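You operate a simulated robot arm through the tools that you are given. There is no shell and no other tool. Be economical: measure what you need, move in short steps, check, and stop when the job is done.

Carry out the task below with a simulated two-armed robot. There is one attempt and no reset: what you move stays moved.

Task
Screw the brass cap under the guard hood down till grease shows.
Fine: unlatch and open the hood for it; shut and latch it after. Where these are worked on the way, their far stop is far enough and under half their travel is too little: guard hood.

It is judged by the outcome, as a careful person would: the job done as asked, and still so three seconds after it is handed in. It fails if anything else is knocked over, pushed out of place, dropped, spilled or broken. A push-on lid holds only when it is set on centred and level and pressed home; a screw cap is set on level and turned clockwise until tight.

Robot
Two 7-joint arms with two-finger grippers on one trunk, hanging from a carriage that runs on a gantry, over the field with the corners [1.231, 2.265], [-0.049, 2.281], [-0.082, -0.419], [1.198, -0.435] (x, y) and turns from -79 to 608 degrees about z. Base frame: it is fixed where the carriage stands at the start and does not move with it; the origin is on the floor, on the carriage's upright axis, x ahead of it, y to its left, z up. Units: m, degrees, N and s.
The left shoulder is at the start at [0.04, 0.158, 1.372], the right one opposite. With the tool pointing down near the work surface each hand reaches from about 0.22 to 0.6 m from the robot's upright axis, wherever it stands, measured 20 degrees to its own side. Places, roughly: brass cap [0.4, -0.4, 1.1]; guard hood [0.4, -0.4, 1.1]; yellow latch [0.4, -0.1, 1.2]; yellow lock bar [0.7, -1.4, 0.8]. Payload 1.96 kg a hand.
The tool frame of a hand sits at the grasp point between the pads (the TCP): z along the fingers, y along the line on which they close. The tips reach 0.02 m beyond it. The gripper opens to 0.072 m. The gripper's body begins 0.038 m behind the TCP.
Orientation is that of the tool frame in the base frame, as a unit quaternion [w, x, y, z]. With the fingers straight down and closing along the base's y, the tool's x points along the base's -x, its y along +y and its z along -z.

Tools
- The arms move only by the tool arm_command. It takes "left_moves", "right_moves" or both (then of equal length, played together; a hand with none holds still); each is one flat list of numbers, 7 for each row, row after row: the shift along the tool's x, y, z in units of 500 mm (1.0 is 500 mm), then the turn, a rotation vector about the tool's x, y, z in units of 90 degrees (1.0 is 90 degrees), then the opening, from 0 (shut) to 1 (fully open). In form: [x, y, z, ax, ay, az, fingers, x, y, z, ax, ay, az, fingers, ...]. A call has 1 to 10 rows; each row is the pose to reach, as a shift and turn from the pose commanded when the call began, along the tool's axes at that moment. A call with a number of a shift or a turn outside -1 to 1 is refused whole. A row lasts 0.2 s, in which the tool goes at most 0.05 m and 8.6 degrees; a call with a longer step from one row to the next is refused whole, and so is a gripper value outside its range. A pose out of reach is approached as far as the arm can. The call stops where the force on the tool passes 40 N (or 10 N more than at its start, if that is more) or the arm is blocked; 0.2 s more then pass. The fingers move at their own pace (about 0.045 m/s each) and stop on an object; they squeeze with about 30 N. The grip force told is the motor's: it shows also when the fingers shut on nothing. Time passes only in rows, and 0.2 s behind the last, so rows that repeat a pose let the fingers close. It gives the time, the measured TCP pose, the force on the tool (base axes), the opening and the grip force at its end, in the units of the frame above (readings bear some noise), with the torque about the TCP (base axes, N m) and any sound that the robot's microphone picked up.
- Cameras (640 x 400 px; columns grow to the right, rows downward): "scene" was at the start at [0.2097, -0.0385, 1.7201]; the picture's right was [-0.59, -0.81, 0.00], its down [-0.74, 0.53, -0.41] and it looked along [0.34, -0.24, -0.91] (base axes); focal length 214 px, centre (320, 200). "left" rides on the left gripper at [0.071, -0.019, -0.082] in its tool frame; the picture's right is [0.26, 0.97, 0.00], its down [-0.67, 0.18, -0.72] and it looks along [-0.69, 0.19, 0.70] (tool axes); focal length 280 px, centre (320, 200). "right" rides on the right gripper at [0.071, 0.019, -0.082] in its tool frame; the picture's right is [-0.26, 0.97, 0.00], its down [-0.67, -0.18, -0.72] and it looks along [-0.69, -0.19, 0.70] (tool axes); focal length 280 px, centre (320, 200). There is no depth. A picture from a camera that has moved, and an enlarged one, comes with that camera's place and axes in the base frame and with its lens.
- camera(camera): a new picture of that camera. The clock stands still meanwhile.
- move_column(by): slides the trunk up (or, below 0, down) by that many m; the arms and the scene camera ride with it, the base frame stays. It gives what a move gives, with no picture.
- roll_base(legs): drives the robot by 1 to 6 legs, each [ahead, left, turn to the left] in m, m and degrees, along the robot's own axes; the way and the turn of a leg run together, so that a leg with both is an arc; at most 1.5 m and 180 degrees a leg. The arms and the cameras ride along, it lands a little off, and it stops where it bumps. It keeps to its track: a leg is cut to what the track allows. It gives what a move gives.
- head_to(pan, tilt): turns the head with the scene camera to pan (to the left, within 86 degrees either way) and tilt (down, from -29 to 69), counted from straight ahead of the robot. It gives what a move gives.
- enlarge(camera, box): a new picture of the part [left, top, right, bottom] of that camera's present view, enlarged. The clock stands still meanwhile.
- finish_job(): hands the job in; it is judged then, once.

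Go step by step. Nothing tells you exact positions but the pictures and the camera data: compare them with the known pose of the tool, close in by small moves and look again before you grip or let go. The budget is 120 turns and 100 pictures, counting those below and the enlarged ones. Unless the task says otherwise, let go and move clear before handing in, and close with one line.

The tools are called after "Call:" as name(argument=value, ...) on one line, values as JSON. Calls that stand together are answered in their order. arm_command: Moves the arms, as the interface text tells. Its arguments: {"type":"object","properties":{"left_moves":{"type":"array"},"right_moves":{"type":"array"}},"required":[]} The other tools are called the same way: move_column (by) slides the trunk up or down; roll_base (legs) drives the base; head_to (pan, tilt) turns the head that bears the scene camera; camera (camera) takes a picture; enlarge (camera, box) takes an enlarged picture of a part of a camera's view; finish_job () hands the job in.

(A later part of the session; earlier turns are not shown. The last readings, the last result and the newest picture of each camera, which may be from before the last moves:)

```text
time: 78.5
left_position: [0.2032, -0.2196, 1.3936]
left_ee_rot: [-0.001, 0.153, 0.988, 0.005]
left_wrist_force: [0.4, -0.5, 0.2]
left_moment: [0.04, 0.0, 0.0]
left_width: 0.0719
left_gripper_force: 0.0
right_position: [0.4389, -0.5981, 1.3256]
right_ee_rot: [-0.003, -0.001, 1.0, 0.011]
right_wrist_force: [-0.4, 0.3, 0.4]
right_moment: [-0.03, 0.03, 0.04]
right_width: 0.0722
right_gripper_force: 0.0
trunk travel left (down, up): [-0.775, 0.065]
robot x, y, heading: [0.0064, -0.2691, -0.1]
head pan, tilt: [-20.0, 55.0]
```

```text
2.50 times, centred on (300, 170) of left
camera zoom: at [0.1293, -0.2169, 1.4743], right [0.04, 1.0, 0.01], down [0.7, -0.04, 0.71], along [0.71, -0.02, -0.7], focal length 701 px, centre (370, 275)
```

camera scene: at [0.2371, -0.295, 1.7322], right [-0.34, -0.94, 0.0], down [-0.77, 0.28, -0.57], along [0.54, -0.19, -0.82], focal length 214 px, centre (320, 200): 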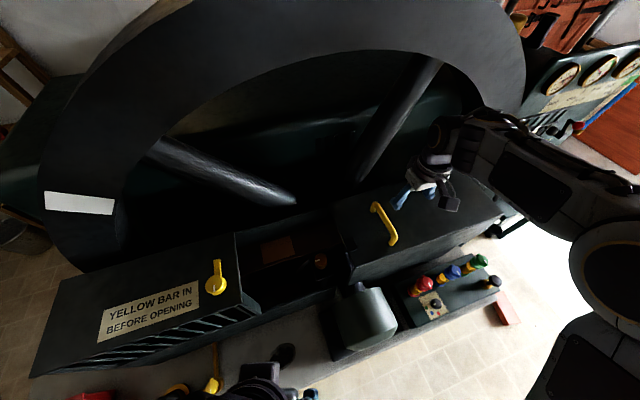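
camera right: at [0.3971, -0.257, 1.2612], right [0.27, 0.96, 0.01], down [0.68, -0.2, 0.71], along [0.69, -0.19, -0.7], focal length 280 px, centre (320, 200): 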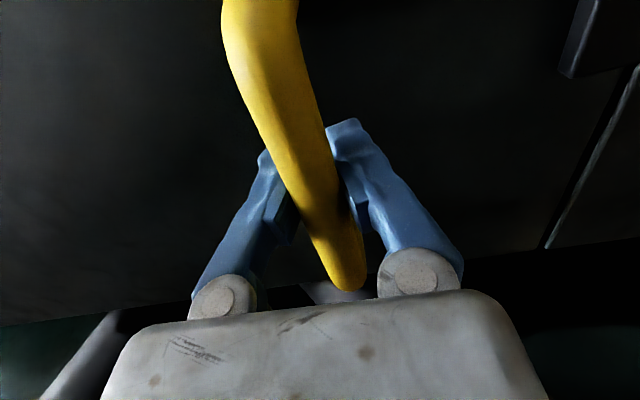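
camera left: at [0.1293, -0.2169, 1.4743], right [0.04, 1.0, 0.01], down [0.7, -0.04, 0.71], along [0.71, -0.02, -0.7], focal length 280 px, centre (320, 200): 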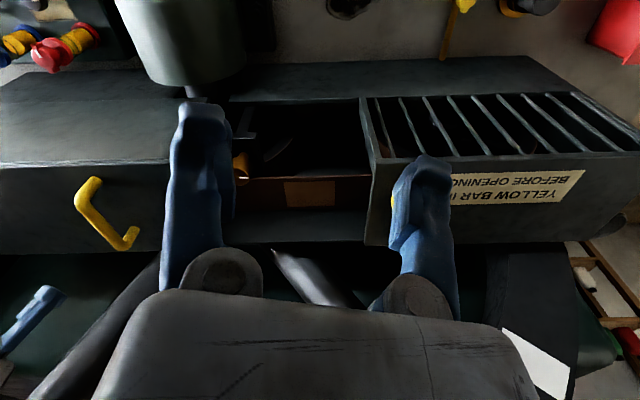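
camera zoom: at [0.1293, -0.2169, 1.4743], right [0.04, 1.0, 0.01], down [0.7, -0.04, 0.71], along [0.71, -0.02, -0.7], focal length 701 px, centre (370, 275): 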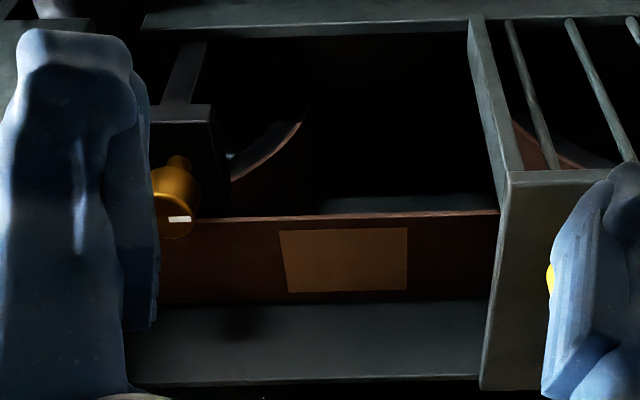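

The brass cap stands upright on a bracket at about (0.437, -0.365, 1.113), diameter ≈ 0.038. I'll shift the robot right a little and bring the left hand over it for a closer look.

Call:
roll_base(legs=[[0, -0.13, 0]])

Call:
arm_command(left_moves=[-0.065, 0.014, 0.057, 0, 0, -0.04, 1, -0.13, 0.029, 0.115, 0, 0, -0.08, 1, -0.196, 0.043, 0.172, 0, 0, -0.12, 1, -0.262, 0.058, 0.23, 0, 0, -0.16, 1, -0.327, 0.072, 0.288, 0, 0, -0.195, 1])

Call:
camera(camera="left")

```text
time: 79.8
left_position: [0.2046, -0.3464, 1.3956]
left_ee_rot: [-0.002, 0.152, 0.988, 0.004]
left_wrist_force: [0.2, -0.6, 0.3]
left_moment: [-0.01, -0.02, 0.0]
left_width: 0.0721
left_gripper_force: 0.1
right_position: [0.4396, -0.7247, 1.3257]
right_ee_rot: [-0.003, -0.001, 1.0, 0.011]
right_wrist_force: [-0.4, 0.4, 0.1]
right_moment: [0.0, 0.01, 0.0]
right_width: 0.0721
right_gripper_force: 0.1
trunk travel left (down, up): [-0.775, 0.065]
robot x, y, heading: [0.0111, -0.397, 0.1]
head pan, tilt: [-20.0, 55.0]
```

```text
time: 81.0
left_position: [0.3709, -0.3593, 1.2489]
left_ee_rot: [0.0, 0.0, 1.0, 0.004]
left_wrist_force: [0.1, 0.7, -0.5]
left_moment: [-0.02, 0.01, -0.01]
left_width: 0.0724
left_gripper_force: 0.0
right_position: [0.4395, -0.7242, 1.3256]
right_ee_rot: [-0.003, -0.002, 1.0, 0.012]
right_wrist_force: [0.3, -0.1, -0.2]
right_moment: [0.06, 0.0, 0.03]
right_width: 0.0719
right_gripper_force: 0.1
trunk travel left (down, up): [-0.775, 0.065]
robot x, y, heading: [0.0094, -0.3928, 0.1]
head pan, tilt: [-20.0, 55.0]
```

```text
37 pictures are left
camera left: at [0.3004, -0.3782, 1.3291], right [-0.26, 0.96, 0.01], down [0.67, 0.18, 0.72], along [0.69, 0.2, -0.7], focal length 280 px, centre (320, 200)
```

left: 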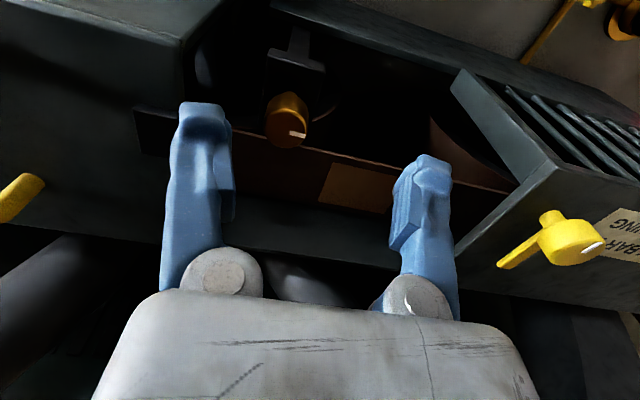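

Call:
enlarge(camera="left", box=[220, 10, 400, 180])

Call:
enlarge(camera="scene", box=[220, 190, 340, 290])

```text
2.35 times, centred on (310, 95) of left
camera zoom: at [0.3004, -0.3782, 1.3291], right [-0.26, 0.96, 0.01], down [0.67, 0.18, 0.72], along [0.69, 0.2, -0.7], focal length 660 px, centre (344, 447)
```

zoom: 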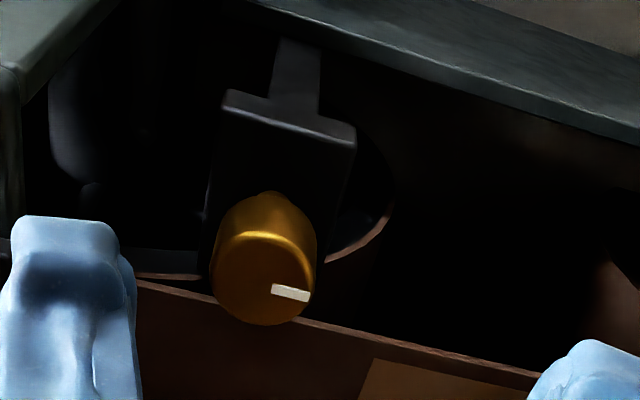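

```text
4.00 times, centred on (280, 240) of scene
camera zoom: at [0.2376, -0.422, 1.7322], right [-0.34, -0.94, 0.0], down [-0.77, 0.28, -0.57], along [0.54, -0.19, -0.82], focal length 858 px, centre (480, 40)
```

zoom: 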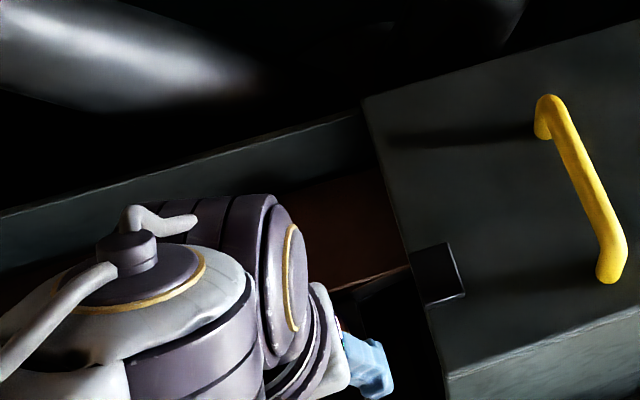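

Cap top centre refined to (0.435, -0.368, 1.12); the belt lies lower (≈1.04), clear of the fingers. Moving above the cap.

Call:
arm_command(left_moves=[-0.064, -0.009, 0.05, 0, 0, 0, 1, -0.128, -0.018, 0.09, 0, 0, 0, 1, -0.128, -0.018, 0.15, 0, 0, 0, 1])

Call:
camera(camera="left")

```text
time: 81.8
left_position: [0.4337, -0.3673, 1.1739]
left_ee_rot: [-0.001, -0.001, 1.0, 0.004]
left_wrist_force: [0.3, -0.8, -0.7]
left_moment: [-0.04, 0.03, 0.03]
left_width: 0.072
left_gripper_force: 0.1
right_position: [0.4395, -0.7246, 1.3253]
right_ee_rot: [-0.002, -0.001, 1.0, 0.011]
right_wrist_force: [0.6, 0.6, 0.2]
right_moment: [0.0, 0.02, 0.0]
right_width: 0.0721
right_gripper_force: 0.0
trunk travel left (down, up): [-0.775, 0.065]
robot x, y, heading: [0.0041, -0.3948, 0.3]
head pan, tilt: [-20.0, 55.0]
```

```text
34 pictures are left
camera left: at [0.362, -0.3869, 1.2535], right [-0.26, 0.96, 0.01], down [0.67, 0.18, 0.72], along [0.69, 0.19, -0.7], focal length 280 px, centre (320, 200)
```

left: 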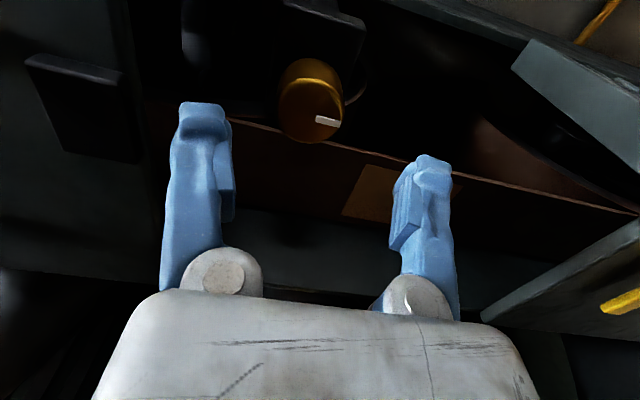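

Call:
arm_command(left_moves=[0.004, -0.006, 0.04, 0, 0, 0, 1, 0.004, -0.006, 0.08, 0, 0, 0, 1, 0.004, -0.006, 0.108, 0, 0, 0, 1, 0.004, -0.006, 0.108, 0, 0, 0, 0.6, 0.004, -0.006, 0.108, 0, 0, 0, 0.3, 0.004, -0.006, 0.108, 0, 0, 0, 0.3, 0.004, -0.006, 0.108, 0, 0, 0, 0.3])

Call:
camera(camera="left")

```text
time: 83.4
left_position: [0.4315, -0.3701, 1.1185]
left_ee_rot: [0.0, -0.001, 1.0, 0.005]
left_wrist_force: [2.1, 3.1, -7.0]
left_moment: [0.1, -0.44, 0.03]
left_width: 0.0375
left_gripper_force: 40.2
right_position: [0.4404, -0.7244, 1.3263]
right_ee_rot: [-0.002, -0.003, 1.0, 0.012]
right_wrist_force: [0.4, -0.3, 0.2]
right_moment: [0.02, 0.02, 0.01]
right_width: 0.0722
right_gripper_force: 0.0
trunk travel left (down, up): [-0.775, 0.065]
robot x, y, heading: [0.0069, -0.3971, 0.1]
head pan, tilt: [-20.0, 55.0]
```

```text
33 pictures are left
camera left: at [0.36, -0.3903, 1.1992], right [-0.26, 0.96, 0.01], down [0.67, 0.18, 0.72], along [0.69, 0.2, -0.7], focal length 280 px, centre (320, 200)
```

left: 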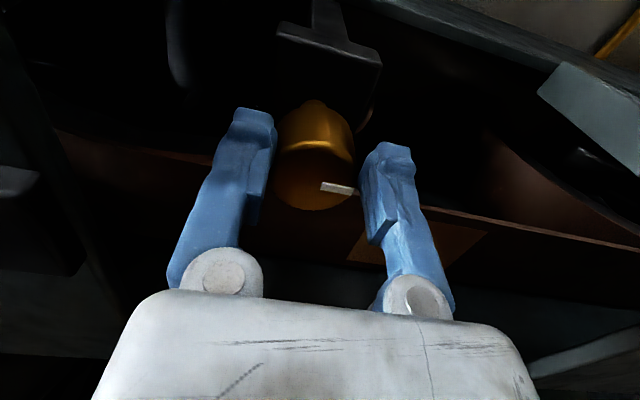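

Gripped at 37.5 mm. Turning clockwise.

Call:
arm_command(left_moves=[0, 0, 0, 0, 0, 0.08, 0.3, 0, 0, 0, 0, 0, 0.16, 0.3, 0, 0, 0, 0, 0, 0.24, 0.3, 0, 0, 0, 0, 0, 0.32, 0.3, 0, 0, 0, 0, 0, 0.4, 0.3, 0, 0, 0, 0, 0, 0.48, 0.3, 0, 0, 0, 0, 0, 0.56, 0.3, 0, 0, 0, 0, 0, 0.64, 0.3, 0, 0, 0, 0, 0, 0.72, 0.3, 0, 0, 0, 0, 0, 0.8, 0.3])

Call:
camera(camera="left")

```text
time: 84.1
left_position: [0.4279, -0.366, 1.1197]
left_ee_rot: [-0.009, 0.138, 0.99, 0.008]
left_wrist_force: [-19.7, 11.7, 21.2]
left_moment: [0.69, 0.68, 0.11]
left_width: 0.0325
left_gripper_force: 40.2
right_position: [0.4382, -0.7229, 1.3244]
right_ee_rot: [-0.003, -0.002, 1.0, 0.012]
right_wrist_force: [0.1, -0.2, -1.3]
right_moment: [-0.02, -0.01, 0.0]
right_width: 0.0721
right_gripper_force: 0.0
trunk travel left (down, up): [-0.775, 0.065]
robot x, y, heading: [0.0078, -0.3921, 0.4]
head pan, tilt: [-20.0, 55.0]
stopped in row 3 (left hand): the force on the tool passed its limit at 45 N (the readings are from after the stop); the commanded pose is now the measured one
```

```text
32 pictures are left
camera left: at [0.3543, -0.366, 1.2007], right [0.01, 1.0, 0.02], down [0.71, -0.02, 0.7], along [0.7, 0.0, -0.71], focal length 280 px, centre (320, 200)
```

left: 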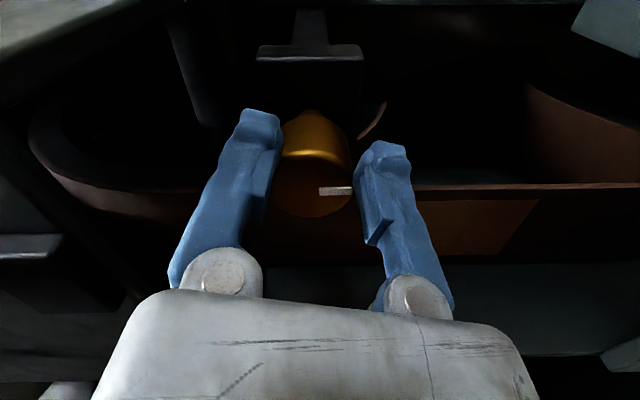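

The grip was off-centre (cap axis is nearer x ≈ 0.446) and squirmed back, though the cap turned ~15°. I'll open, re-centre, and wind the wrist back counter-clockwise for a longer stroke.

Call:
arm_command(left_moves=[0, 0, 0, 0, 0, 0, 0.7, 0, 0, 0, 0, 0, 0, 1, 0, 0, -0.01, 0, 0, 0, 1, -0.036, 0.004, -0.02, 0, 0, -0.09, 1, -0.036, 0.004, -0.02, 0, 0, -0.18, 1, -0.036, 0.004, -0.02, 0, 0, -0.27, 1, -0.036, 0.004, -0.02, 0, 0, -0.36, 1, -0.036, 0.004, -0.02, 0, 0, -0.45, 1, -0.036, 0.004, -0.02, 0, 0, -0.54, 1, -0.036, 0.004, -0.02, 0, 0, -0.63, 1])

Call:
camera(camera="left")

```text
time: 86.3
left_position: [0.4472, -0.3729, 1.1288]
left_ee_rot: [-0.001, -0.349, 0.937, 0.008]
left_wrist_force: [-0.3, -1.2, 0.3]
left_moment: [-0.02, -0.01, 0.01]
left_width: 0.0723
left_gripper_force: 0.0
right_position: [0.4394, -0.724, 1.3257]
right_ee_rot: [-0.002, -0.003, 1.0, 0.011]
right_wrist_force: [1.0, -0.1, 0.7]
right_moment: [0.02, -0.01, 0.01]
right_width: 0.0719
right_gripper_force: 0.1
trunk travel left (down, up): [-0.775, 0.065]
robot x, y, heading: [0.0081, -0.3922, 0.4]
head pan, tilt: [-20.0, 55.0]
```

```text
31 pictures are left
camera left: at [0.4069, -0.4336, 1.2092], right [-0.83, 0.56, 0.01], down [0.4, 0.57, 0.72], along [0.39, 0.6, -0.69], focal length 280 px, centre (320, 200)
```

left: 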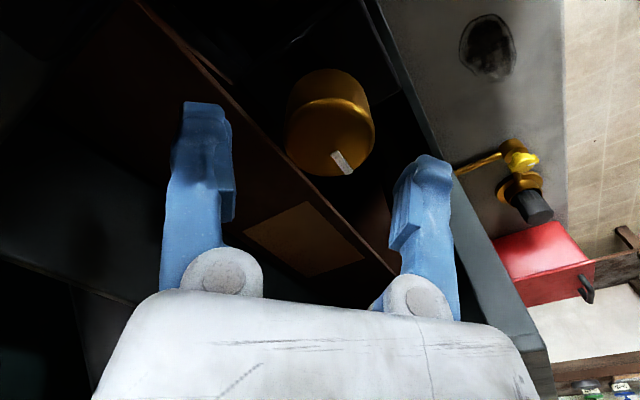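

Four sightlines agree on the cap top at (0.442, -0.369, 1.105), so I was also gripping too high. Going lower and re-gripping.

Call:
arm_command(left_moves=[0.002, 0.012, 0.02, 0, 0, 0, 1, 0.002, 0.012, 0.035, 0, 0, 0, 1, 0.002, 0.012, 0.05, 0, 0, 0, 1, 0.002, 0.012, 0.058, 0, 0, 0, 1, 0.002, 0.012, 0.058, 0, 0, 0, 0.7, 0.002, 0.012, 0.058, 0, 0, 0, 0.4, 0.002, 0.012, 0.058, 0, 0, 0, 0.4, 0.002, 0.012, 0.058, 0, 0, 0, 0.4])

Call:
camera(camera="left")

```text
time: 88.1
left_position: [0.4437, -0.3688, 1.1013]
left_ee_rot: [0.0, -0.347, 0.938, 0.006]
left_wrist_force: [11.2, -11.8, -7.1]
left_moment: [-0.26, -0.37, 0.05]
left_width: 0.0406
left_gripper_force: 39.8
right_position: [0.4412, -0.7254, 1.3261]
right_ee_rot: [-0.001, -0.003, 1.0, 0.01]
right_wrist_force: [0.6, -0.1, 0.5]
right_moment: [-0.01, 0.01, 0.03]
right_width: 0.072
right_gripper_force: 0.0
trunk travel left (down, up): [-0.775, 0.065]
robot x, y, heading: [0.0063, -0.396, 0.3]
head pan, tilt: [-20.0, 55.0]
```

```text
30 pictures are left
camera left: at [0.4033, -0.4308, 1.1814], right [-0.83, 0.56, 0.01], down [0.4, 0.57, 0.72], along [0.4, 0.6, -0.69], focal length 280 px, centre (320, 200)
```

left: 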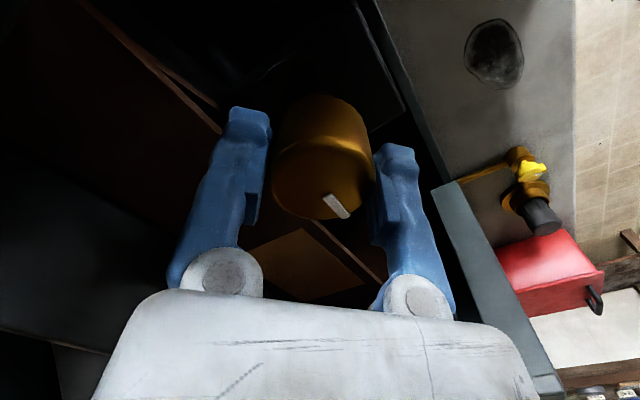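

Solid grip now (40.6 mm). Turning clockwise.

Call:
arm_command(left_moves=[0, -0.002, 0, 0, 0, 0.04, 0.4, 0, -0.002, 0, 0, 0, 0.12, 0.4, 0, -0.002, 0, 0, 0, 0.2, 0.4, 0, -0.002, 0, 0, 0, 0.29, 0.4, 0, -0.002, 0, 0, 0, 0.38, 0.4, 0, -0.002, 0, 0, 0, 0.47, 0.4, 0, -0.002, 0.001, 0, 0, 0.56, 0.4, 0, -0.002, 0.001, 0, 0, 0.65, 0.4, 0, -0.002, 0.001, 0, 0, 0.74, 0.4, 0, -0.002, 0.001, 0, 0, 0.83, 0.4])

Call:
camera(camera="left")

```text
time: 90.3
left_position: [0.4433, -0.3697, 1.0988]
left_ee_rot: [-0.006, 0.294, 0.956, 0.005]
left_wrist_force: [-1.4, -12.5, 1.3]
left_moment: [-0.11, 0.18, 0.68]
left_width: 0.0406
left_gripper_force: 39.7
right_position: [0.4383, -0.7257, 1.3261]
right_ee_rot: [-0.003, -0.003, 1.0, 0.01]
right_wrist_force: [0.5, 0.1, -0.1]
right_moment: [0.02, -0.03, 0.01]
right_width: 0.072
right_gripper_force: 0.0
trunk travel left (down, up): [-0.775, 0.065]
robot x, y, heading: [0.0062, -0.3954, 0.3]
head pan, tilt: [-20.0, 55.0]
```

```text
29 pictures are left
camera left: at [0.3736, -0.3466, 1.1806], right [0.33, 0.95, 0.01], down [0.67, -0.24, 0.71], along [0.67, -0.22, -0.71], focal length 280 px, centre (320, 200)
```

left: 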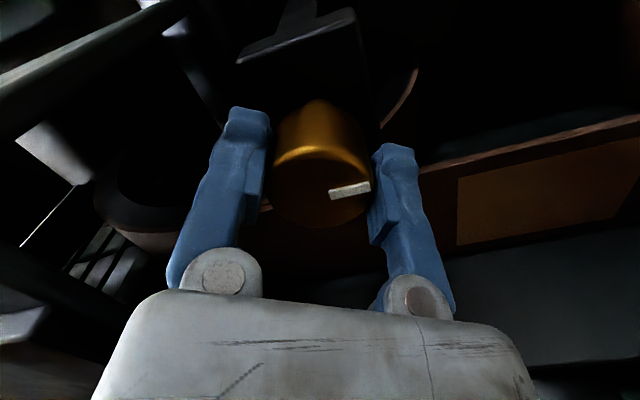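

The cap's mark hasn't moved: the fingers slipped around it at ~0.7 N m. I'll open, wind back, and grip again lower and with full squeeze.

Call:
arm_command(left_moves=[0, 0, 0, 0, 0, 0, 0.8, 0, 0, 0, 0, 0, -0.09, 1, 0, 0, 0, 0, 0, -0.18, 1, 0, 0, 0, 0, 0, -0.27, 1, 0, 0, 0, 0, 0, -0.36, 1, 0, 0, 0, 0, 0, -0.45, 1, 0, 0, 0, 0, 0, -0.54, 1, 0, 0, 0.005, 0, 0, -0.63, 1, 0, 0, 0.01, 0, 0, -0.72, 1, 0, 0, 0.014, 0, 0, -0.81, 1])

Call:
arm_command(left_moves=[0, 0, 0, 0, 0, 0, 0.5, 0, 0, 0, 0, 0, 0, 0.2, 0, 0, 0, 0, 0, 0, 0, 0, 0, 0, 0, 0, 0, 0, 0, 0, 0, 0, 0, 0, 0])

Call:
enlarge(camera="left", box=[200, 60, 460, 260])

```text
time: 92.5
left_position: [0.4442, -0.3679, 1.0938]
left_ee_rot: [-0.001, -0.333, 0.943, 0.009]
left_wrist_force: [-0.1, 0.2, 0.7]
left_moment: [-0.04, -0.02, -0.01]
left_width: 0.0719
left_gripper_force: 0.0
right_position: [0.4396, -0.7242, 1.3267]
right_ee_rot: [-0.002, -0.003, 1.0, 0.011]
right_wrist_force: [-0.3, -0.2, -0.7]
right_moment: [0.0, 0.02, -0.02]
right_width: 0.072
right_gripper_force: 0.1
trunk travel left (down, up): [-0.775, 0.065]
robot x, y, heading: [0.0056, -0.3941, 0.3]
head pan, tilt: [-20.0, 55.0]
```

```text
time: 93.7
left_position: [0.444, -0.3697, 1.0937]
left_ee_rot: [-0.002, -0.333, 0.943, 0.007]
left_wrist_force: [9.9, -10.2, -5.1]
left_moment: [-0.17, -0.29, 0.13]
left_width: 0.0403
left_gripper_force: 40.3
right_position: [0.4399, -0.7262, 1.3263]
right_ee_rot: [-0.002, -0.003, 1.0, 0.011]
right_wrist_force: [0.1, -0.1, -0.8]
right_moment: [-0.03, 0.0, -0.02]
right_width: 0.0718
right_gripper_force: 0.1
trunk travel left (down, up): [-0.775, 0.065]
robot x, y, heading: [0.0097, -0.3978, 0.5]
head pan, tilt: [-20.0, 55.0]
```

```text
2.00 times, centred on (330, 160) of left
camera zoom: at [0.4017, -0.4295, 1.1738], right [-0.81, 0.59, 0.01], down [0.41, 0.56, 0.72], along [0.42, 0.59, -0.69], focal length 561 px, centre (300, 280)
```

zoom: 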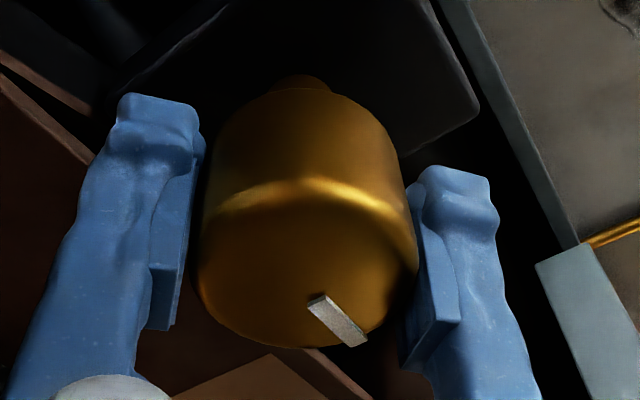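

Call:
arm_command(left_moves=[0, 0, 0, 0, 0, 0.05, 0, 0, 0, 0, 0, 0, 0.1, 0, 0, 0, 0, 0, 0, 0.15, 0, 0, 0, 0, 0, 0, 0.2, 0, 0, 0, 0, 0, 0, 0.25, 0, 0, 0, 0, 0, 0, 0.3, 0])

Call:
enlarge(camera="left", box=[200, 60, 460, 260])

```text
time: 95.1
left_position: [0.4446, -0.3694, 1.0945]
left_ee_rot: [-0.003, -0.103, 0.995, 0.006]
left_wrist_force: [7.3, -14.3, 8.8]
left_moment: [-0.24, -0.11, 0.38]
left_width: 0.041
left_gripper_force: 40.1
right_position: [0.4411, -0.7262, 1.3269]
right_ee_rot: [-0.002, -0.003, 1.0, 0.009]
right_wrist_force: [0.0, -0.8, 0.8]
right_moment: [-0.01, -0.02, 0.02]
right_width: 0.0722
right_gripper_force: 0.0
trunk travel left (down, up): [-0.775, 0.065]
robot x, y, heading: [0.0098, -0.3954, 0.4]
head pan, tilt: [-20.0, 55.0]
```

```text
2.00 times, centred on (330, 160) of left
camera zoom: at [0.3795, -0.404, 1.1744], right [-0.45, 0.89, 0.01], down [0.63, 0.31, 0.71], along [0.63, 0.33, -0.7], focal length 561 px, centre (300, 280)
```

zoom: 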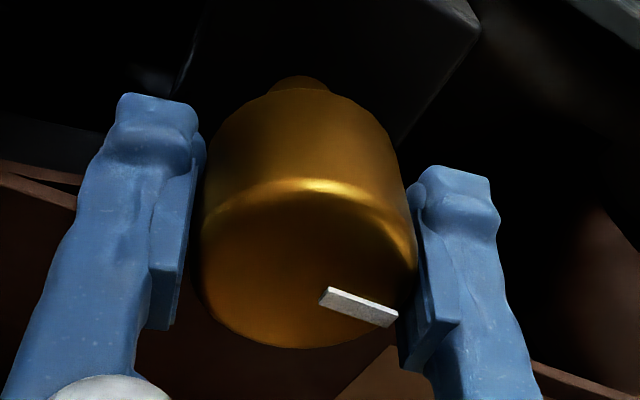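

The mark still points to +y, so the cap needs more, or steadier, torque. I'll try a slow stroke with a slight downward pressure.

Call:
arm_command(left_moves=[0, 0, 0.001, 0, 0, 0.03, 0, 0, 0, 0.001, 0, 0, 0.06, 0, 0, 0, 0.001, 0, 0, 0.09, 0, 0, 0, 0.001, 0, 0, 0.12, 0, 0, 0, 0.001, 0, 0, 0.15, 0, 0, 0, 0.001, 0, 0, 0.18, 0, 0, 0, 0.001, 0, 0, 0.21, 0, 0, 0, 0.001, 0, 0, 0.24, 0, 0, 0, 0.001, 0, 0, 0.27, 0, 0, 0, 0.001, 0, 0, 0.3, 0])

Call:
enlarge(camera="left", box=[200, 60, 460, 260])

```text
time: 97.3
left_position: [0.4456, -0.3714, 1.0928]
left_ee_rot: [-0.005, 0.132, 0.991, 0.005]
left_wrist_force: [3.8, -18.1, 6.2]
left_moment: [-0.27, -0.14, 0.91]
left_width: 0.0407
left_gripper_force: 40.4
right_position: [0.4403, -0.7256, 1.3263]
right_ee_rot: [-0.001, -0.003, 1.0, 0.009]
right_wrist_force: [-1.0, -0.1, 0.1]
right_moment: [0.0, -0.02, 0.01]
right_width: 0.0718
right_gripper_force: 0.1
trunk travel left (down, up): [-0.775, 0.065]
robot x, y, heading: [0.008, -0.3942, 0.3]
head pan, tilt: [-20.0, 55.0]
```

```text
2.00 times, centred on (330, 160) of left
camera zoom: at [0.3717, -0.3713, 1.1731], right [0.0, 1.0, 0.01], down [0.7, -0.01, 0.71], along [0.71, 0.01, -0.7], focal length 561 px, centre (300, 280)
```

zoom: 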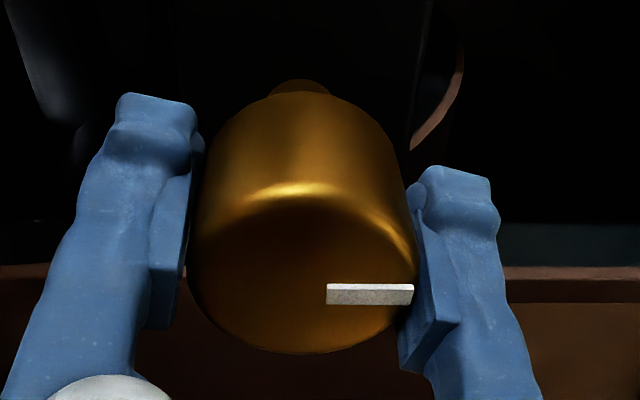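

The torque reached 0.9 N m without the cap moving. As a small, reversible diagnosis I'll ease it a few degrees the other way to see whether it's stuck or at a stop.

Call:
arm_command(left_moves=[0, 0, 0, 0, 0, -0.04, 0, 0, 0, 0, 0, 0, -0.08, 0, 0, 0, 0, 0, 0, -0.12, 0, 0, 0, 0, 0, 0, -0.16, 0, 0, 0, 0, 0, 0, -0.2, 0, 0, 0, 0, 0, 0, -0.24, 0])

Call:
enlarge(camera="left", box=[200, 60, 460, 260])

```text
time: 98.7
left_position: [0.4459, -0.3706, 1.0926]
left_ee_rot: [-0.004, -0.057, 0.998, 0.005]
left_wrist_force: [7.5, -15.0, -1.5]
left_moment: [-0.37, 0.56, 0.0]
left_width: 0.0408
left_gripper_force: 40.1
right_position: [0.4401, -0.726, 1.3271]
right_ee_rot: [-0.003, -0.003, 1.0, 0.01]
right_wrist_force: [0.3, 0.5, 0.5]
right_moment: [0.01, -0.01, -0.04]
right_width: 0.0717
right_gripper_force: 0.0
trunk travel left (down, up): [-0.775, 0.065]
robot x, y, heading: [0.0098, -0.3965, 0.4]
head pan, tilt: [-20.0, 55.0]
```

```text
2.00 times, centred on (330, 160) of left
camera zoom: at [0.3767, -0.398, 1.1729], right [-0.37, 0.93, 0.01], down [0.66, 0.25, 0.71], along [0.66, 0.27, -0.7], focal length 561 px, centre (300, 280)
```

zoom: 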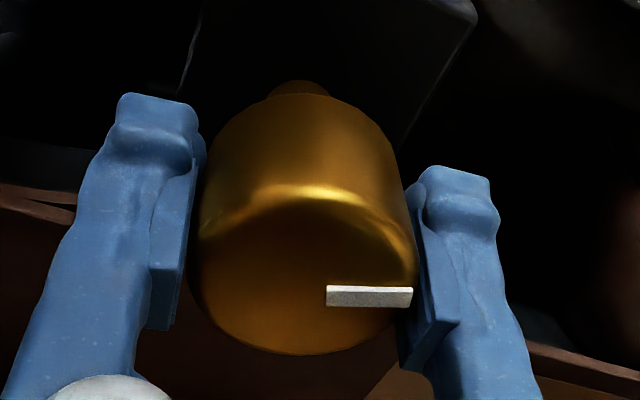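

Turning counter-clockwise, the cap follows freely — so clockwise it was against a stop, and working travel lies counter-clockwise (apparently a left-hand thread). I'll turn further in this direction and watch the cap's height and any grease.

Call:
arm_command(left_moves=[0, 0, 0, 0, 0, -0.06, 0, 0, 0, 0, 0, 0, -0.12, 0, 0, 0, 0, 0, 0, -0.18, 0, 0, 0, 0, 0, 0, -0.24, 0, 0, 0, 0, 0, 0, -0.3, 0, 0, 0, 0, 0, 0, -0.36, 0, 0, 0, 0, 0, 0, -0.42, 0, 0, 0, 0, 0, 0, -0.48, 0, 0, 0, 0, 0, 0, -0.54, 0, 0, 0, 0, 0, 0, -0.6, 0])

Call:
enlarge(camera="left", box=[200, 60, 460, 260])

```text
time: 100.9
left_position: [0.4445, -0.3694, 1.093]
left_ee_rot: [0.0, -0.504, 0.864, 0.008]
left_wrist_force: [4.5, -7.1, 2.8]
left_moment: [-0.56, 0.23, 0.01]
left_width: 0.0404
left_gripper_force: 40.4
right_position: [0.4402, -0.7255, 1.3265]
right_ee_rot: [-0.002, -0.002, 1.0, 0.011]
right_wrist_force: [-0.2, 0.9, -0.4]
right_moment: [0.03, -0.05, 0.01]
right_width: 0.0722
right_gripper_force: 0.1
trunk travel left (down, up): [-0.775, 0.065]
robot x, y, heading: [0.0099, -0.3955, 0.4]
head pan, tilt: [-20.0, 55.0]
```

```text
2.00 times, centred on (330, 160) of left
camera zoom: at [0.4262, -0.4414, 1.1718], right [-0.97, 0.25, 0.01], down [0.18, 0.67, 0.72], along [0.17, 0.7, -0.69], focal length 561 px, centre (300, 280)
```

zoom: 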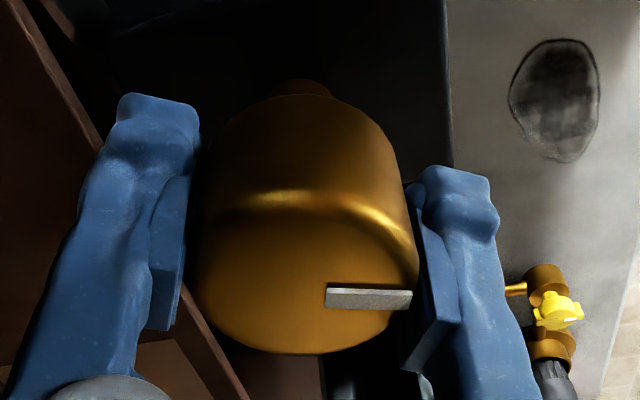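

Call:
arm_command(left_moves=[0, 0, 0, 0, 0, 0, 0.8, 0, 0, 0, 0, 0, 0.09, 1, 0, 0, 0, 0, 0, 0.18, 1, 0, 0, 0, 0, 0, 0.27, 1, 0, 0, 0, 0, 0, 0.36, 1, 0, 0, 0, 0, 0, 0.45, 1, 0, 0, 0, 0, 0, 0.54, 1, 0, 0, 0, 0, 0, 0.63, 1, 0, 0, 0, 0, 0, 0.72, 1, 0, 0, 0, 0, 0, 0.81, 1])

Call:
arm_command(left_moves=[0, 0, 0, 0, 0, 0.09, 1, 0, 0, 0, 0, 0, 0.18, 1, 0, 0, 0, 0, 0, 0.27, 0.6, 0, 0, 0, 0, 0, 0.27, 0.3, 0, 0, 0, 0, 0, 0.27, 0, 0, 0, 0, 0, 0, 0.27, 0, 0, 0, 0, 0, 0, 0.27, 0])

Call:
enlarge(camera="left", box=[200, 60, 460, 260])

```text
time: 103.1
left_position: [0.4437, -0.3677, 1.0933]
left_ee_rot: [-0.005, 0.11, 0.994, 0.007]
left_wrist_force: [-0.2, 0.7, -0.4]
left_moment: [-0.04, -0.01, -0.01]
left_width: 0.0718
left_gripper_force: 0.1
right_position: [0.4393, -0.7242, 1.3264]
right_ee_rot: [-0.004, -0.003, 1.0, 0.011]
right_wrist_force: [0.3, -0.6, -0.9]
right_moment: [-0.01, 0.02, 0.01]
right_width: 0.0719
right_gripper_force: 0.0
trunk travel left (down, up): [-0.775, 0.065]
robot x, y, heading: [0.0071, -0.3953, 0.2]
head pan, tilt: [-20.0, 55.0]
```

```text
time: 104.7
left_position: [0.4425, -0.3694, 1.0921]
left_ee_rot: [-0.007, 0.316, 0.949, 0.004]
left_wrist_force: [-5.6, -6.3, 4.4]
left_moment: [-0.02, 0.15, -0.02]
left_width: 0.0409
left_gripper_force: 39.8
right_position: [0.4397, -0.7259, 1.3246]
right_ee_rot: [-0.002, -0.003, 1.0, 0.011]
right_wrist_force: [-0.3, 0.3, -0.7]
right_moment: [0.02, 0.02, 0.02]
right_width: 0.072
right_gripper_force: 0.1
trunk travel left (down, up): [-0.775, 0.065]
robot x, y, heading: [0.0069, -0.3946, 0.2]
head pan, tilt: [-20.0, 55.0]
```

```text
2.00 times, centred on (330, 160) of left
camera zoom: at [0.3743, -0.343, 1.1731], right [0.37, 0.93, 0.01], down [0.66, -0.27, 0.71], along [0.66, -0.25, -0.71], focal length 561 px, centre (300, 280)
```

zoom: 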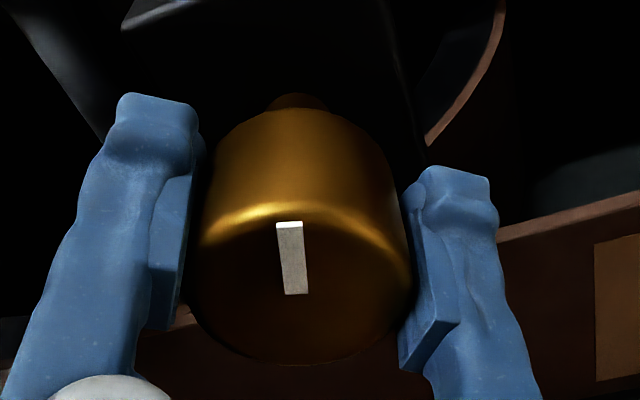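

Call:
arm_command(left_moves=[0, 0, 0, 0, 0, -0.09, 0, 0, 0, 0, 0, 0, -0.18, 0, 0, 0, 0, 0, 0, -0.27, 0, 0, 0, 0, 0, 0, -0.36, 0, 0, 0, 0, 0, 0, -0.45, 0, 0, 0, 0, 0, 0, -0.54, 0, 0, 0, 0, 0, 0, -0.63, 0, 0, 0, 0, 0, 0, -0.72, 0, 0, 0, 0, 0, 0, -0.81, 0, 0, 0, 0, 0, 0, -0.9, 0])

Call:
enlarge(camera="left", box=[200, 60, 460, 260])

```text
time: 106.9
left_position: [0.445, -0.3686, 1.0927]
left_ee_rot: [0.0, -0.379, 0.925, 0.008]
left_wrist_force: [4.8, -8.4, 0.6]
left_moment: [-0.07, -0.07, -0.35]
left_width: 0.041
left_gripper_force: 40.0
right_position: [0.44, -0.7248, 1.3273]
right_ee_rot: [-0.002, -0.002, 1.0, 0.01]
right_wrist_force: [0.7, 0.2, 0.0]
right_moment: [0.01, -0.01, -0.02]
right_width: 0.072
right_gripper_force: 0.1
trunk travel left (down, up): [-0.775, 0.065]
robot x, y, heading: [0.0089, -0.3973, 0.4]
head pan, tilt: [-20.0, 55.0]
```

```text
2.00 times, centred on (330, 160) of left
camera zoom: at [0.4083, -0.433, 1.1728], right [-0.86, 0.5, 0.01], down [0.36, 0.59, 0.72], along [0.36, 0.63, -0.69], focal length 561 px, centre (300, 280)
```

zoom: 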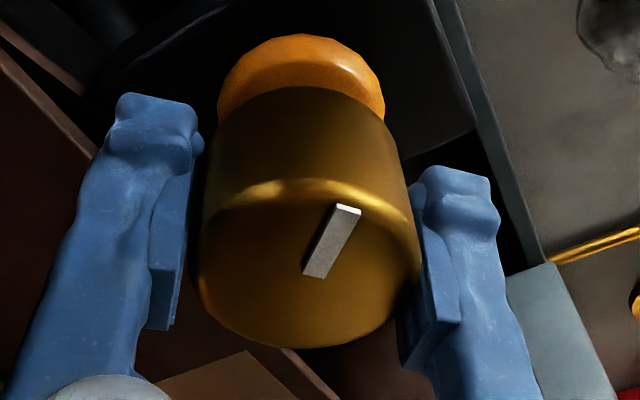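

An orange bead of grease has come out all round under the cap — that's the goal, so I stop here. Release and lift the left hand clear.

Call:
arm_command(left_moves=[0, 0, 0, 0, 0, 0, 0.7, 0, 0, 0, 0, 0, 0, 1, 0, 0, 0, 0, 0, 0, 1, 0, 0, -0.07, 0, 0, 0, 1, 0, 0, -0.16, 0, 0, 0.09, 1, 0.01, 0, -0.25, 0, 0, 0.18, 1, 0.05, 0.05, -0.32, 0, 0, 0.27, 1, 0.12, 0.08, -0.38, 0, 0, 0.36, 1])

Call:
camera(camera="left")

Call:
camera(camera="right")

```text
time: 108.7
left_position: [0.376, -0.3825, 1.2825]
left_ee_rot: [-0.003, -0.103, 0.995, 0.007]
left_wrist_force: [0.2, -0.1, -0.6]
left_moment: [-0.04, 0.0, -0.02]
left_width: 0.0719
left_gripper_force: 0.0
right_position: [0.439, -0.7239, 1.3257]
right_ee_rot: [-0.003, -0.003, 1.0, 0.011]
right_wrist_force: [0.3, 0.1, 0.7]
right_moment: [0.0, 0.05, -0.04]
right_width: 0.072
right_gripper_force: 0.1
trunk travel left (down, up): [-0.775, 0.065]
robot x, y, heading: [0.0037, -0.3964, 0.4]
head pan, tilt: [-20.0, 55.0]
```

```text
21 pictures are left
camera left: at [0.3111, -0.417, 1.3626], right [-0.45, 0.89, 0.02], down [0.63, 0.31, 0.71], along [0.63, 0.33, -0.7], focal length 280 px, centre (320, 200)
```

left: 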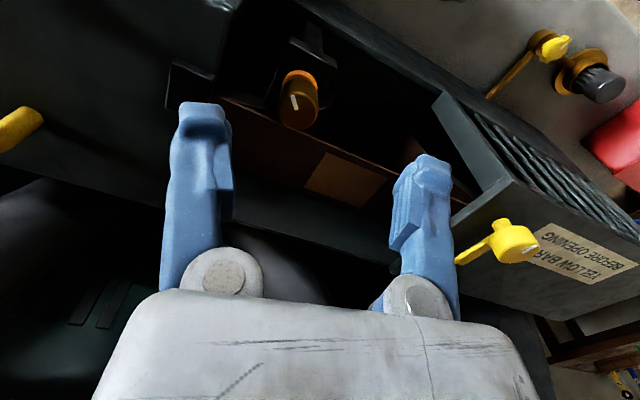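

```text
20 pictures are left
camera right: at [0.3693, -0.7074, 1.4074], right [0.26, 0.97, 0.02], down [0.68, -0.2, 0.71], along [0.69, -0.17, -0.71], focal length 280 px, centre (320, 200)
```

right: 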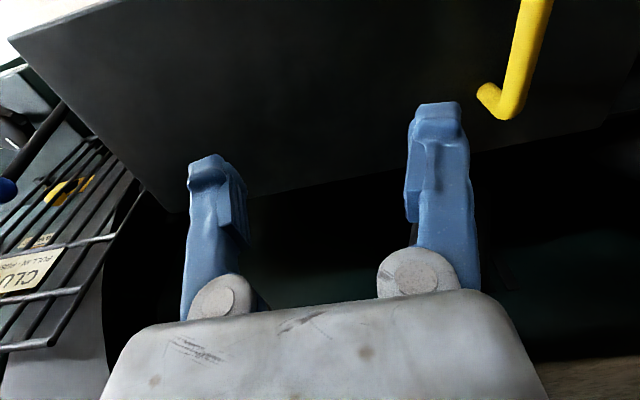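

Grease ring is visible all round. Now close the hood: park the left hand, move the robot back to y ≈ -0.27, and bring the right hand over the handle (last at (0.464, -0.575)).

Call:
arm_command(left_moves=[0.022, 0.078, -0.044, 0, 0, 0, 1, 0.045, 0.156, -0.087, 0, 0, 0, 1, 0.068, 0.235, -0.13, 0, 0, 0, 1, 0.09, 0.313, -0.173, 0, 0, 0, 1, 0.114, 0.392, -0.216, 0, 0, 0, 1])

Call:
roll_base(legs=[[0, 0.125, 0]])

Call:
arm_command(right_moves=[-0.018, 0.017, 0.08, 0, 0, 0, 1, -0.036, 0.034, 0.16, 0, 0, 0, 1, -0.054, 0.05, 0.225, 0, 0, 0, 1])

Call:
camera(camera="right")

```text
time: 109.9
left_position: [0.2809, -0.2033, 1.394]
left_ee_rot: [-0.003, -0.103, 0.995, 0.006]
left_wrist_force: [-0.4, 0.2, -0.4]
left_moment: [-0.01, -0.03, 0.01]
left_width: 0.0723
left_gripper_force: 0.0
right_position: [0.44, -0.7244, 1.3264]
right_ee_rot: [-0.003, -0.003, 1.0, 0.012]
right_wrist_force: [0.2, 0.1, -0.5]
right_moment: [0.02, 0.0, -0.02]
right_width: 0.0722
right_gripper_force: 0.1
trunk travel left (down, up): [-0.775, 0.065]
robot x, y, heading: [0.0084, -0.3927, 0.4]
head pan, tilt: [-20.0, 55.0]
```

```text
time: 111.1
left_position: [0.2802, -0.0756, 1.3927]
left_ee_rot: [-0.003, -0.105, 0.994, 0.007]
left_wrist_force: [-0.3, -0.5, 0.2]
left_moment: [0.01, 0.02, -0.02]
left_width: 0.0719
left_gripper_force: 0.1
right_position: [0.4395, -0.5956, 1.3261]
right_ee_rot: [-0.002, -0.004, 1.0, 0.011]
right_wrist_force: [0.3, 0.2, 0.1]
right_moment: [0.0, -0.01, 0.03]
right_width: 0.0722
right_gripper_force: 0.1
trunk travel left (down, up): [-0.775, 0.065]
robot x, y, heading: [0.0069, -0.2686, 0.4]
head pan, tilt: [-20.0, 55.0]
```

```text
time: 111.9
left_position: [0.28, -0.0767, 1.3915]
left_ee_rot: [-0.003, -0.106, 0.994, 0.007]
left_wrist_force: [0.4, 0.2, 0.5]
left_moment: [-0.03, 0.0, 0.01]
left_width: 0.0718
left_gripper_force: 0.1
right_position: [0.4642, -0.5693, 1.2121]
right_ee_rot: [-0.003, -0.003, 1.0, 0.011]
right_wrist_force: [-0.3, 0.4, -0.1]
right_moment: [0.0, 0.03, 0.02]
right_width: 0.072
right_gripper_force: 0.0
trunk travel left (down, up): [-0.775, 0.065]
robot x, y, heading: [0.0059, -0.2702, 0.2]
head pan, tilt: [-20.0, 55.0]
```

```text
19 pictures are left
camera right: at [0.3935, -0.552, 1.2944], right [0.25, 0.97, 0.02], down [0.68, -0.19, 0.71], along [0.69, -0.17, -0.71], focal length 280 px, centre (320, 200)
```

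right: 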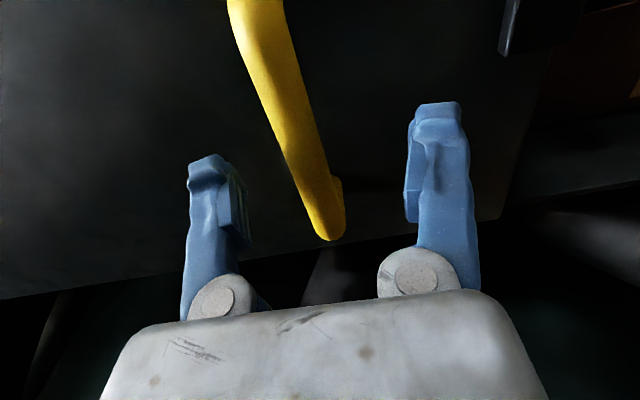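

Call:
arm_command(right_moves=[0, -0.006, 0.035, 0, 0, 0, 1, 0, -0.008, 0.068, 0, 0, 0, 1, 0, -0.008, 0.068, 0, 0, 0, 0.6, 0, -0.008, 0.068, 0, 0, 0, 0.3, 0, -0.008, 0.068, 0, 0, 0, 0, 0, -0.008, 0.068, 0, 0, 0, 0, 0, -0.008, 0.068, 0, 0, 0, 0])

Call:
arm_command(right_moves=[0, 0.02, 0, 0, 0, 0, 0, 0, 0.06, 0, 0, 0, 0, 0, 0, 0.1, 0, 0, 0, 0, 0, 0, 0.14, 0, 0, 0, 0, 0, 0, 0.18, 0, 0, 0, 0, 0, 0, 0.22, 0, 0, 0, 0, 0, 0, 0.26, 0, 0, 0, 0, 0, 0, 0.3, 0, 0, 0, 0, 0, 0, 0.34, 0, 0, 0, 0, 0, 0, 0.38, 0, 0, 0, 0, 0])

```text
time: 113.5
left_position: [0.2799, -0.077, 1.3918]
left_ee_rot: [-0.003, -0.106, 0.994, 0.008]
left_wrist_force: [0.4, 0.5, -0.2]
left_moment: [0.05, 0.01, -0.02]
left_width: 0.072
left_gripper_force: 0.1
right_position: [0.4649, -0.572, 1.1782]
right_ee_rot: [-0.003, -0.003, 1.0, 0.012]
right_wrist_force: [1.1, -2.0, -6.4]
right_moment: [-0.01, 0.02, -0.37]
right_width: 0.0063
right_gripper_force: 28.0
trunk travel left (down, up): [-0.775, 0.065]
robot x, y, heading: [0.0066, -0.2714, 0.6]
head pan, tilt: [-20.0, 55.0]
```

```text
time: 114.4
left_position: [0.28, -0.0769, 1.3928]
left_ee_rot: [-0.004, -0.106, 0.994, 0.008]
left_wrist_force: [0.1, -0.3, -0.5]
left_moment: [0.0, 0.0, 0.03]
left_width: 0.0722
left_gripper_force: 0.1
right_position: [0.4649, -0.5177, 1.1798]
right_ee_rot: [-0.003, -0.004, 1.0, 0.011]
right_wrist_force: [7.1, 1.7, -18.7]
right_moment: [0.03, -0.43, -0.32]
right_width: 0.0058
right_gripper_force: 32.7
trunk travel left (down, up): [-0.775, 0.065]
robot x, y, heading: [0.0015, -0.2666, 0.3]
head pan, tilt: [-20.0, 55.0]
stopped in row 4 (right hand): the force on the tool passed its limit at 43 N (the readings are from after the stop); the commanded pose is now the measured one
```

Moving; the hand was pulling up a bit, so I'll track ~1.5 mm lower.

Call:
arm_command(right_moves=[0, 0.02, 0.003, 0, 0, 0, 0, 0, 0.05, 0.003, 0, 0, 0, 0, 0, 0.08, 0.003, 0, 0, 0, 0, 0, 0.11, 0.003, 0, 0, 0, 0, 0, 0.14, 0.003, 0, 0, 0, 0, 0, 0.17, 0.003, 0, 0, 0, 0, 0, 0.2, 0.003, 0, 0, 0, 0, 0, 0.23, 0.003, 0, 0, 0, 0, 0, 0.26, 0.003, 0, 0, 0, 0, 0, 0.29, 0.003, 0, 0, 0, 0])

```text
time: 115.3
left_position: [0.2805, -0.0756, 1.3936]
left_ee_rot: [-0.004, -0.106, 0.994, 0.008]
left_wrist_force: [0.0, -0.2, 0.4]
left_moment: [-0.01, 0.01, -0.02]
left_width: 0.0722
left_gripper_force: 0.2
right_position: [0.4652, -0.4758, 1.1782]
right_ee_rot: [-0.002, -0.004, 1.0, 0.011]
right_wrist_force: [10.2, 1.5, -17.6]
right_moment: [0.05, -0.1, -0.37]
right_width: 0.0063
right_gripper_force: 32.9
trunk travel left (down, up): [-0.775, 0.065]
robot x, y, heading: [0.0058, -0.2664, 0.6]
head pan, tilt: [-20.0, 55.0]
stopped in row 4 (right hand): the force on the tool passed its limit at 43 N (the readings are from after the stop); the commanded pose is now the measured one
```

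Call:
arm_command(right_moves=[-0.002, 0.02, 0.004, 0, 0, 0, 0, -0.002, 0.05, 0.006, 0, 0, 0, 0, -0.003, 0.08, 0.008, 0, 0, 0, 0, -0.003, 0.11, 0.009, 0, 0, 0, 0, -0.003, 0.14, 0.01, 0, 0, 0, 0, -0.003, 0.17, 0.01, 0, 0, 0, 0, -0.003, 0.2, 0.01, 0, 0, 0, 0, -0.003, 0.23, 0.01, 0, 0, 0, 0, -0.003, 0.26, 0.01, 0, 0, 0, 0, -0.003, 0.29, 0.01, 0, 0, 0, 0])

```text
time: 117.3
left_position: [0.2816, -0.0762, 1.3925]
left_ee_rot: [-0.003, -0.107, 0.994, 0.008]
left_wrist_force: [0.9, 1.2, 0.4]
left_moment: [0.0, -0.04, 0.02]
left_width: 0.072
left_gripper_force: 0.1
right_position: [0.4657, -0.3466, 1.1749]
right_ee_rot: [-0.001, -0.003, 1.0, 0.01]
right_wrist_force: [12.6, 0.6, -15.0]
right_moment: [0.1, -0.02, -0.27]
right_width: 0.0059
right_gripper_force: 31.5
trunk travel left (down, up): [-0.775, 0.065]
robot x, y, heading: [0.009, -0.2722, 0.9]
head pan, tilt: [-20.0, 55.0]
stopped in row 10 (right hand): the force on the tool passed its limit at 44 N (the readings are from after the stop); the commanded pose is now the measured one
```

Call:
arm_command(right_moves=[-0.002, 0.02, 0.003, 0, 0, 0, 0, -0.002, 0.045, 0.003, 0, 0, 0, 0, -0.002, 0.07, 0.003, 0, 0, 0, 0, -0.002, 0.095, 0.003, 0, 0, 0, 0, -0.002, 0.115, 0.003, 0, 0, 0, 0, -0.002, 0.13, 0.003, 0, 0, 0, 0, -0.002, 0.14, 0.003, 0, 0, 0, 0, -0.002, 0.148, 0.003, 0, 0, 0, 0, -0.002, 0.155, 0.003, 0, 0, 0, 0])

Call:
camera(camera="left")

```text
time: 119.0
left_position: [0.2815, -0.0752, 1.3945]
left_ee_rot: [-0.002, -0.105, 0.994, 0.007]
left_wrist_force: [-1.0, 0.0, -0.8]
left_moment: [0.02, 0.0, -0.03]
left_width: 0.0718
left_gripper_force: 0.0
right_position: [0.4671, -0.2763, 1.175]
right_ee_rot: [0.0, 0.001, 1.0, 0.008]
right_wrist_force: [13.1, -0.1, -14.4]
right_moment: [-0.03, -0.21, -0.34]
right_width: 0.0058
right_gripper_force: 31.1
trunk travel left (down, up): [-0.775, 0.065]
robot x, y, heading: [0.0077, -0.2696, 0.6]
head pan, tilt: [-20.0, 55.0]
stopped in row 8 (right hand): the force on the tool passed its limit at 41 N (the readings are from after the stop); the commanded pose is now the measured one
```

```text
18 pictures are left
camera left: at [0.2164, -0.1105, 1.4731], right [-0.46, 0.89, 0.02], down [0.63, 0.31, 0.72], along [0.63, 0.34, -0.7], focal length 280 px, centre (320, 200)
```

left: 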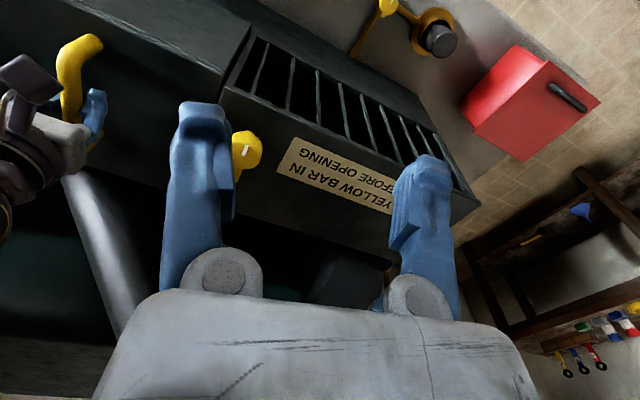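

The hood is back to its starting place (y = -0.276). One more gentle nudge to be sure, then release.

Call:
arm_command(right_moves=[0, 0.003, 0.003, 0, 0, 0, 0, 0, 0.006, 0.003, 0, 0, 0, 0, 0, 0.008, 0.003, 0, 0, 0, 0])

Call:
arm_command(right_moves=[0, 0, 0, 0, 0, 0, 0.4, 0, 0, 0, 0, 0, 0, 0.8, 0, 0, 0, 0, 0, 0, 1, 0, 0, 0, 0, 0, 0, 1, 0, 0, -0.08, 0, 0, 0, 1, 0, 0, -0.16, 0, 0, 0, 1, 0, -0.07, -0.22, 0, 0, 0, 1, 0, -0.15, -0.26, 0, 0, 0, 1, 0, -0.24, -0.28, 0, 0, 0, 1, 0, -0.33, -0.28, 0, 0, 0, 1])

```text
time: 119.8
left_position: [0.282, -0.079, 1.3919]
left_ee_rot: [-0.003, -0.105, 0.994, 0.005]
left_wrist_force: [0.2, 0.1, 0.1]
left_moment: [0.05, 0.02, 0.02]
left_width: 0.0721
left_gripper_force: 0.1
right_position: [0.4678, -0.2755, 1.175]
right_ee_rot: [-0.001, 0.001, 1.0, 0.006]
right_wrist_force: [2.4, -24.4, 14.0]
right_moment: [0.27, 0.04, -0.3]
right_width: 0.0061
right_gripper_force: 31.0
trunk travel left (down, up): [-0.775, 0.065]
robot x, y, heading: [0.0055, -0.2672, 0.5]
head pan, tilt: [-20.0, 55.0]
```

```text
time: 122.0
left_position: [0.2809, -0.0766, 1.393]
left_ee_rot: [-0.003, -0.105, 0.994, 0.008]
left_wrist_force: [0.2, -0.6, -0.7]
left_moment: [-0.05, 0.0, 0.0]
left_width: 0.0722
left_gripper_force: 0.1
right_position: [0.4661, -0.437, 1.3125]
right_ee_rot: [-0.002, -0.003, 1.0, 0.009]
right_wrist_force: [-0.4, -0.1, -0.8]
right_moment: [0.01, 0.01, -0.03]
right_width: 0.072
right_gripper_force: 0.0
trunk travel left (down, up): [-0.775, 0.065]
robot x, y, heading: [0.0101, -0.267, 0.6]
head pan, tilt: [-20.0, 55.0]
```

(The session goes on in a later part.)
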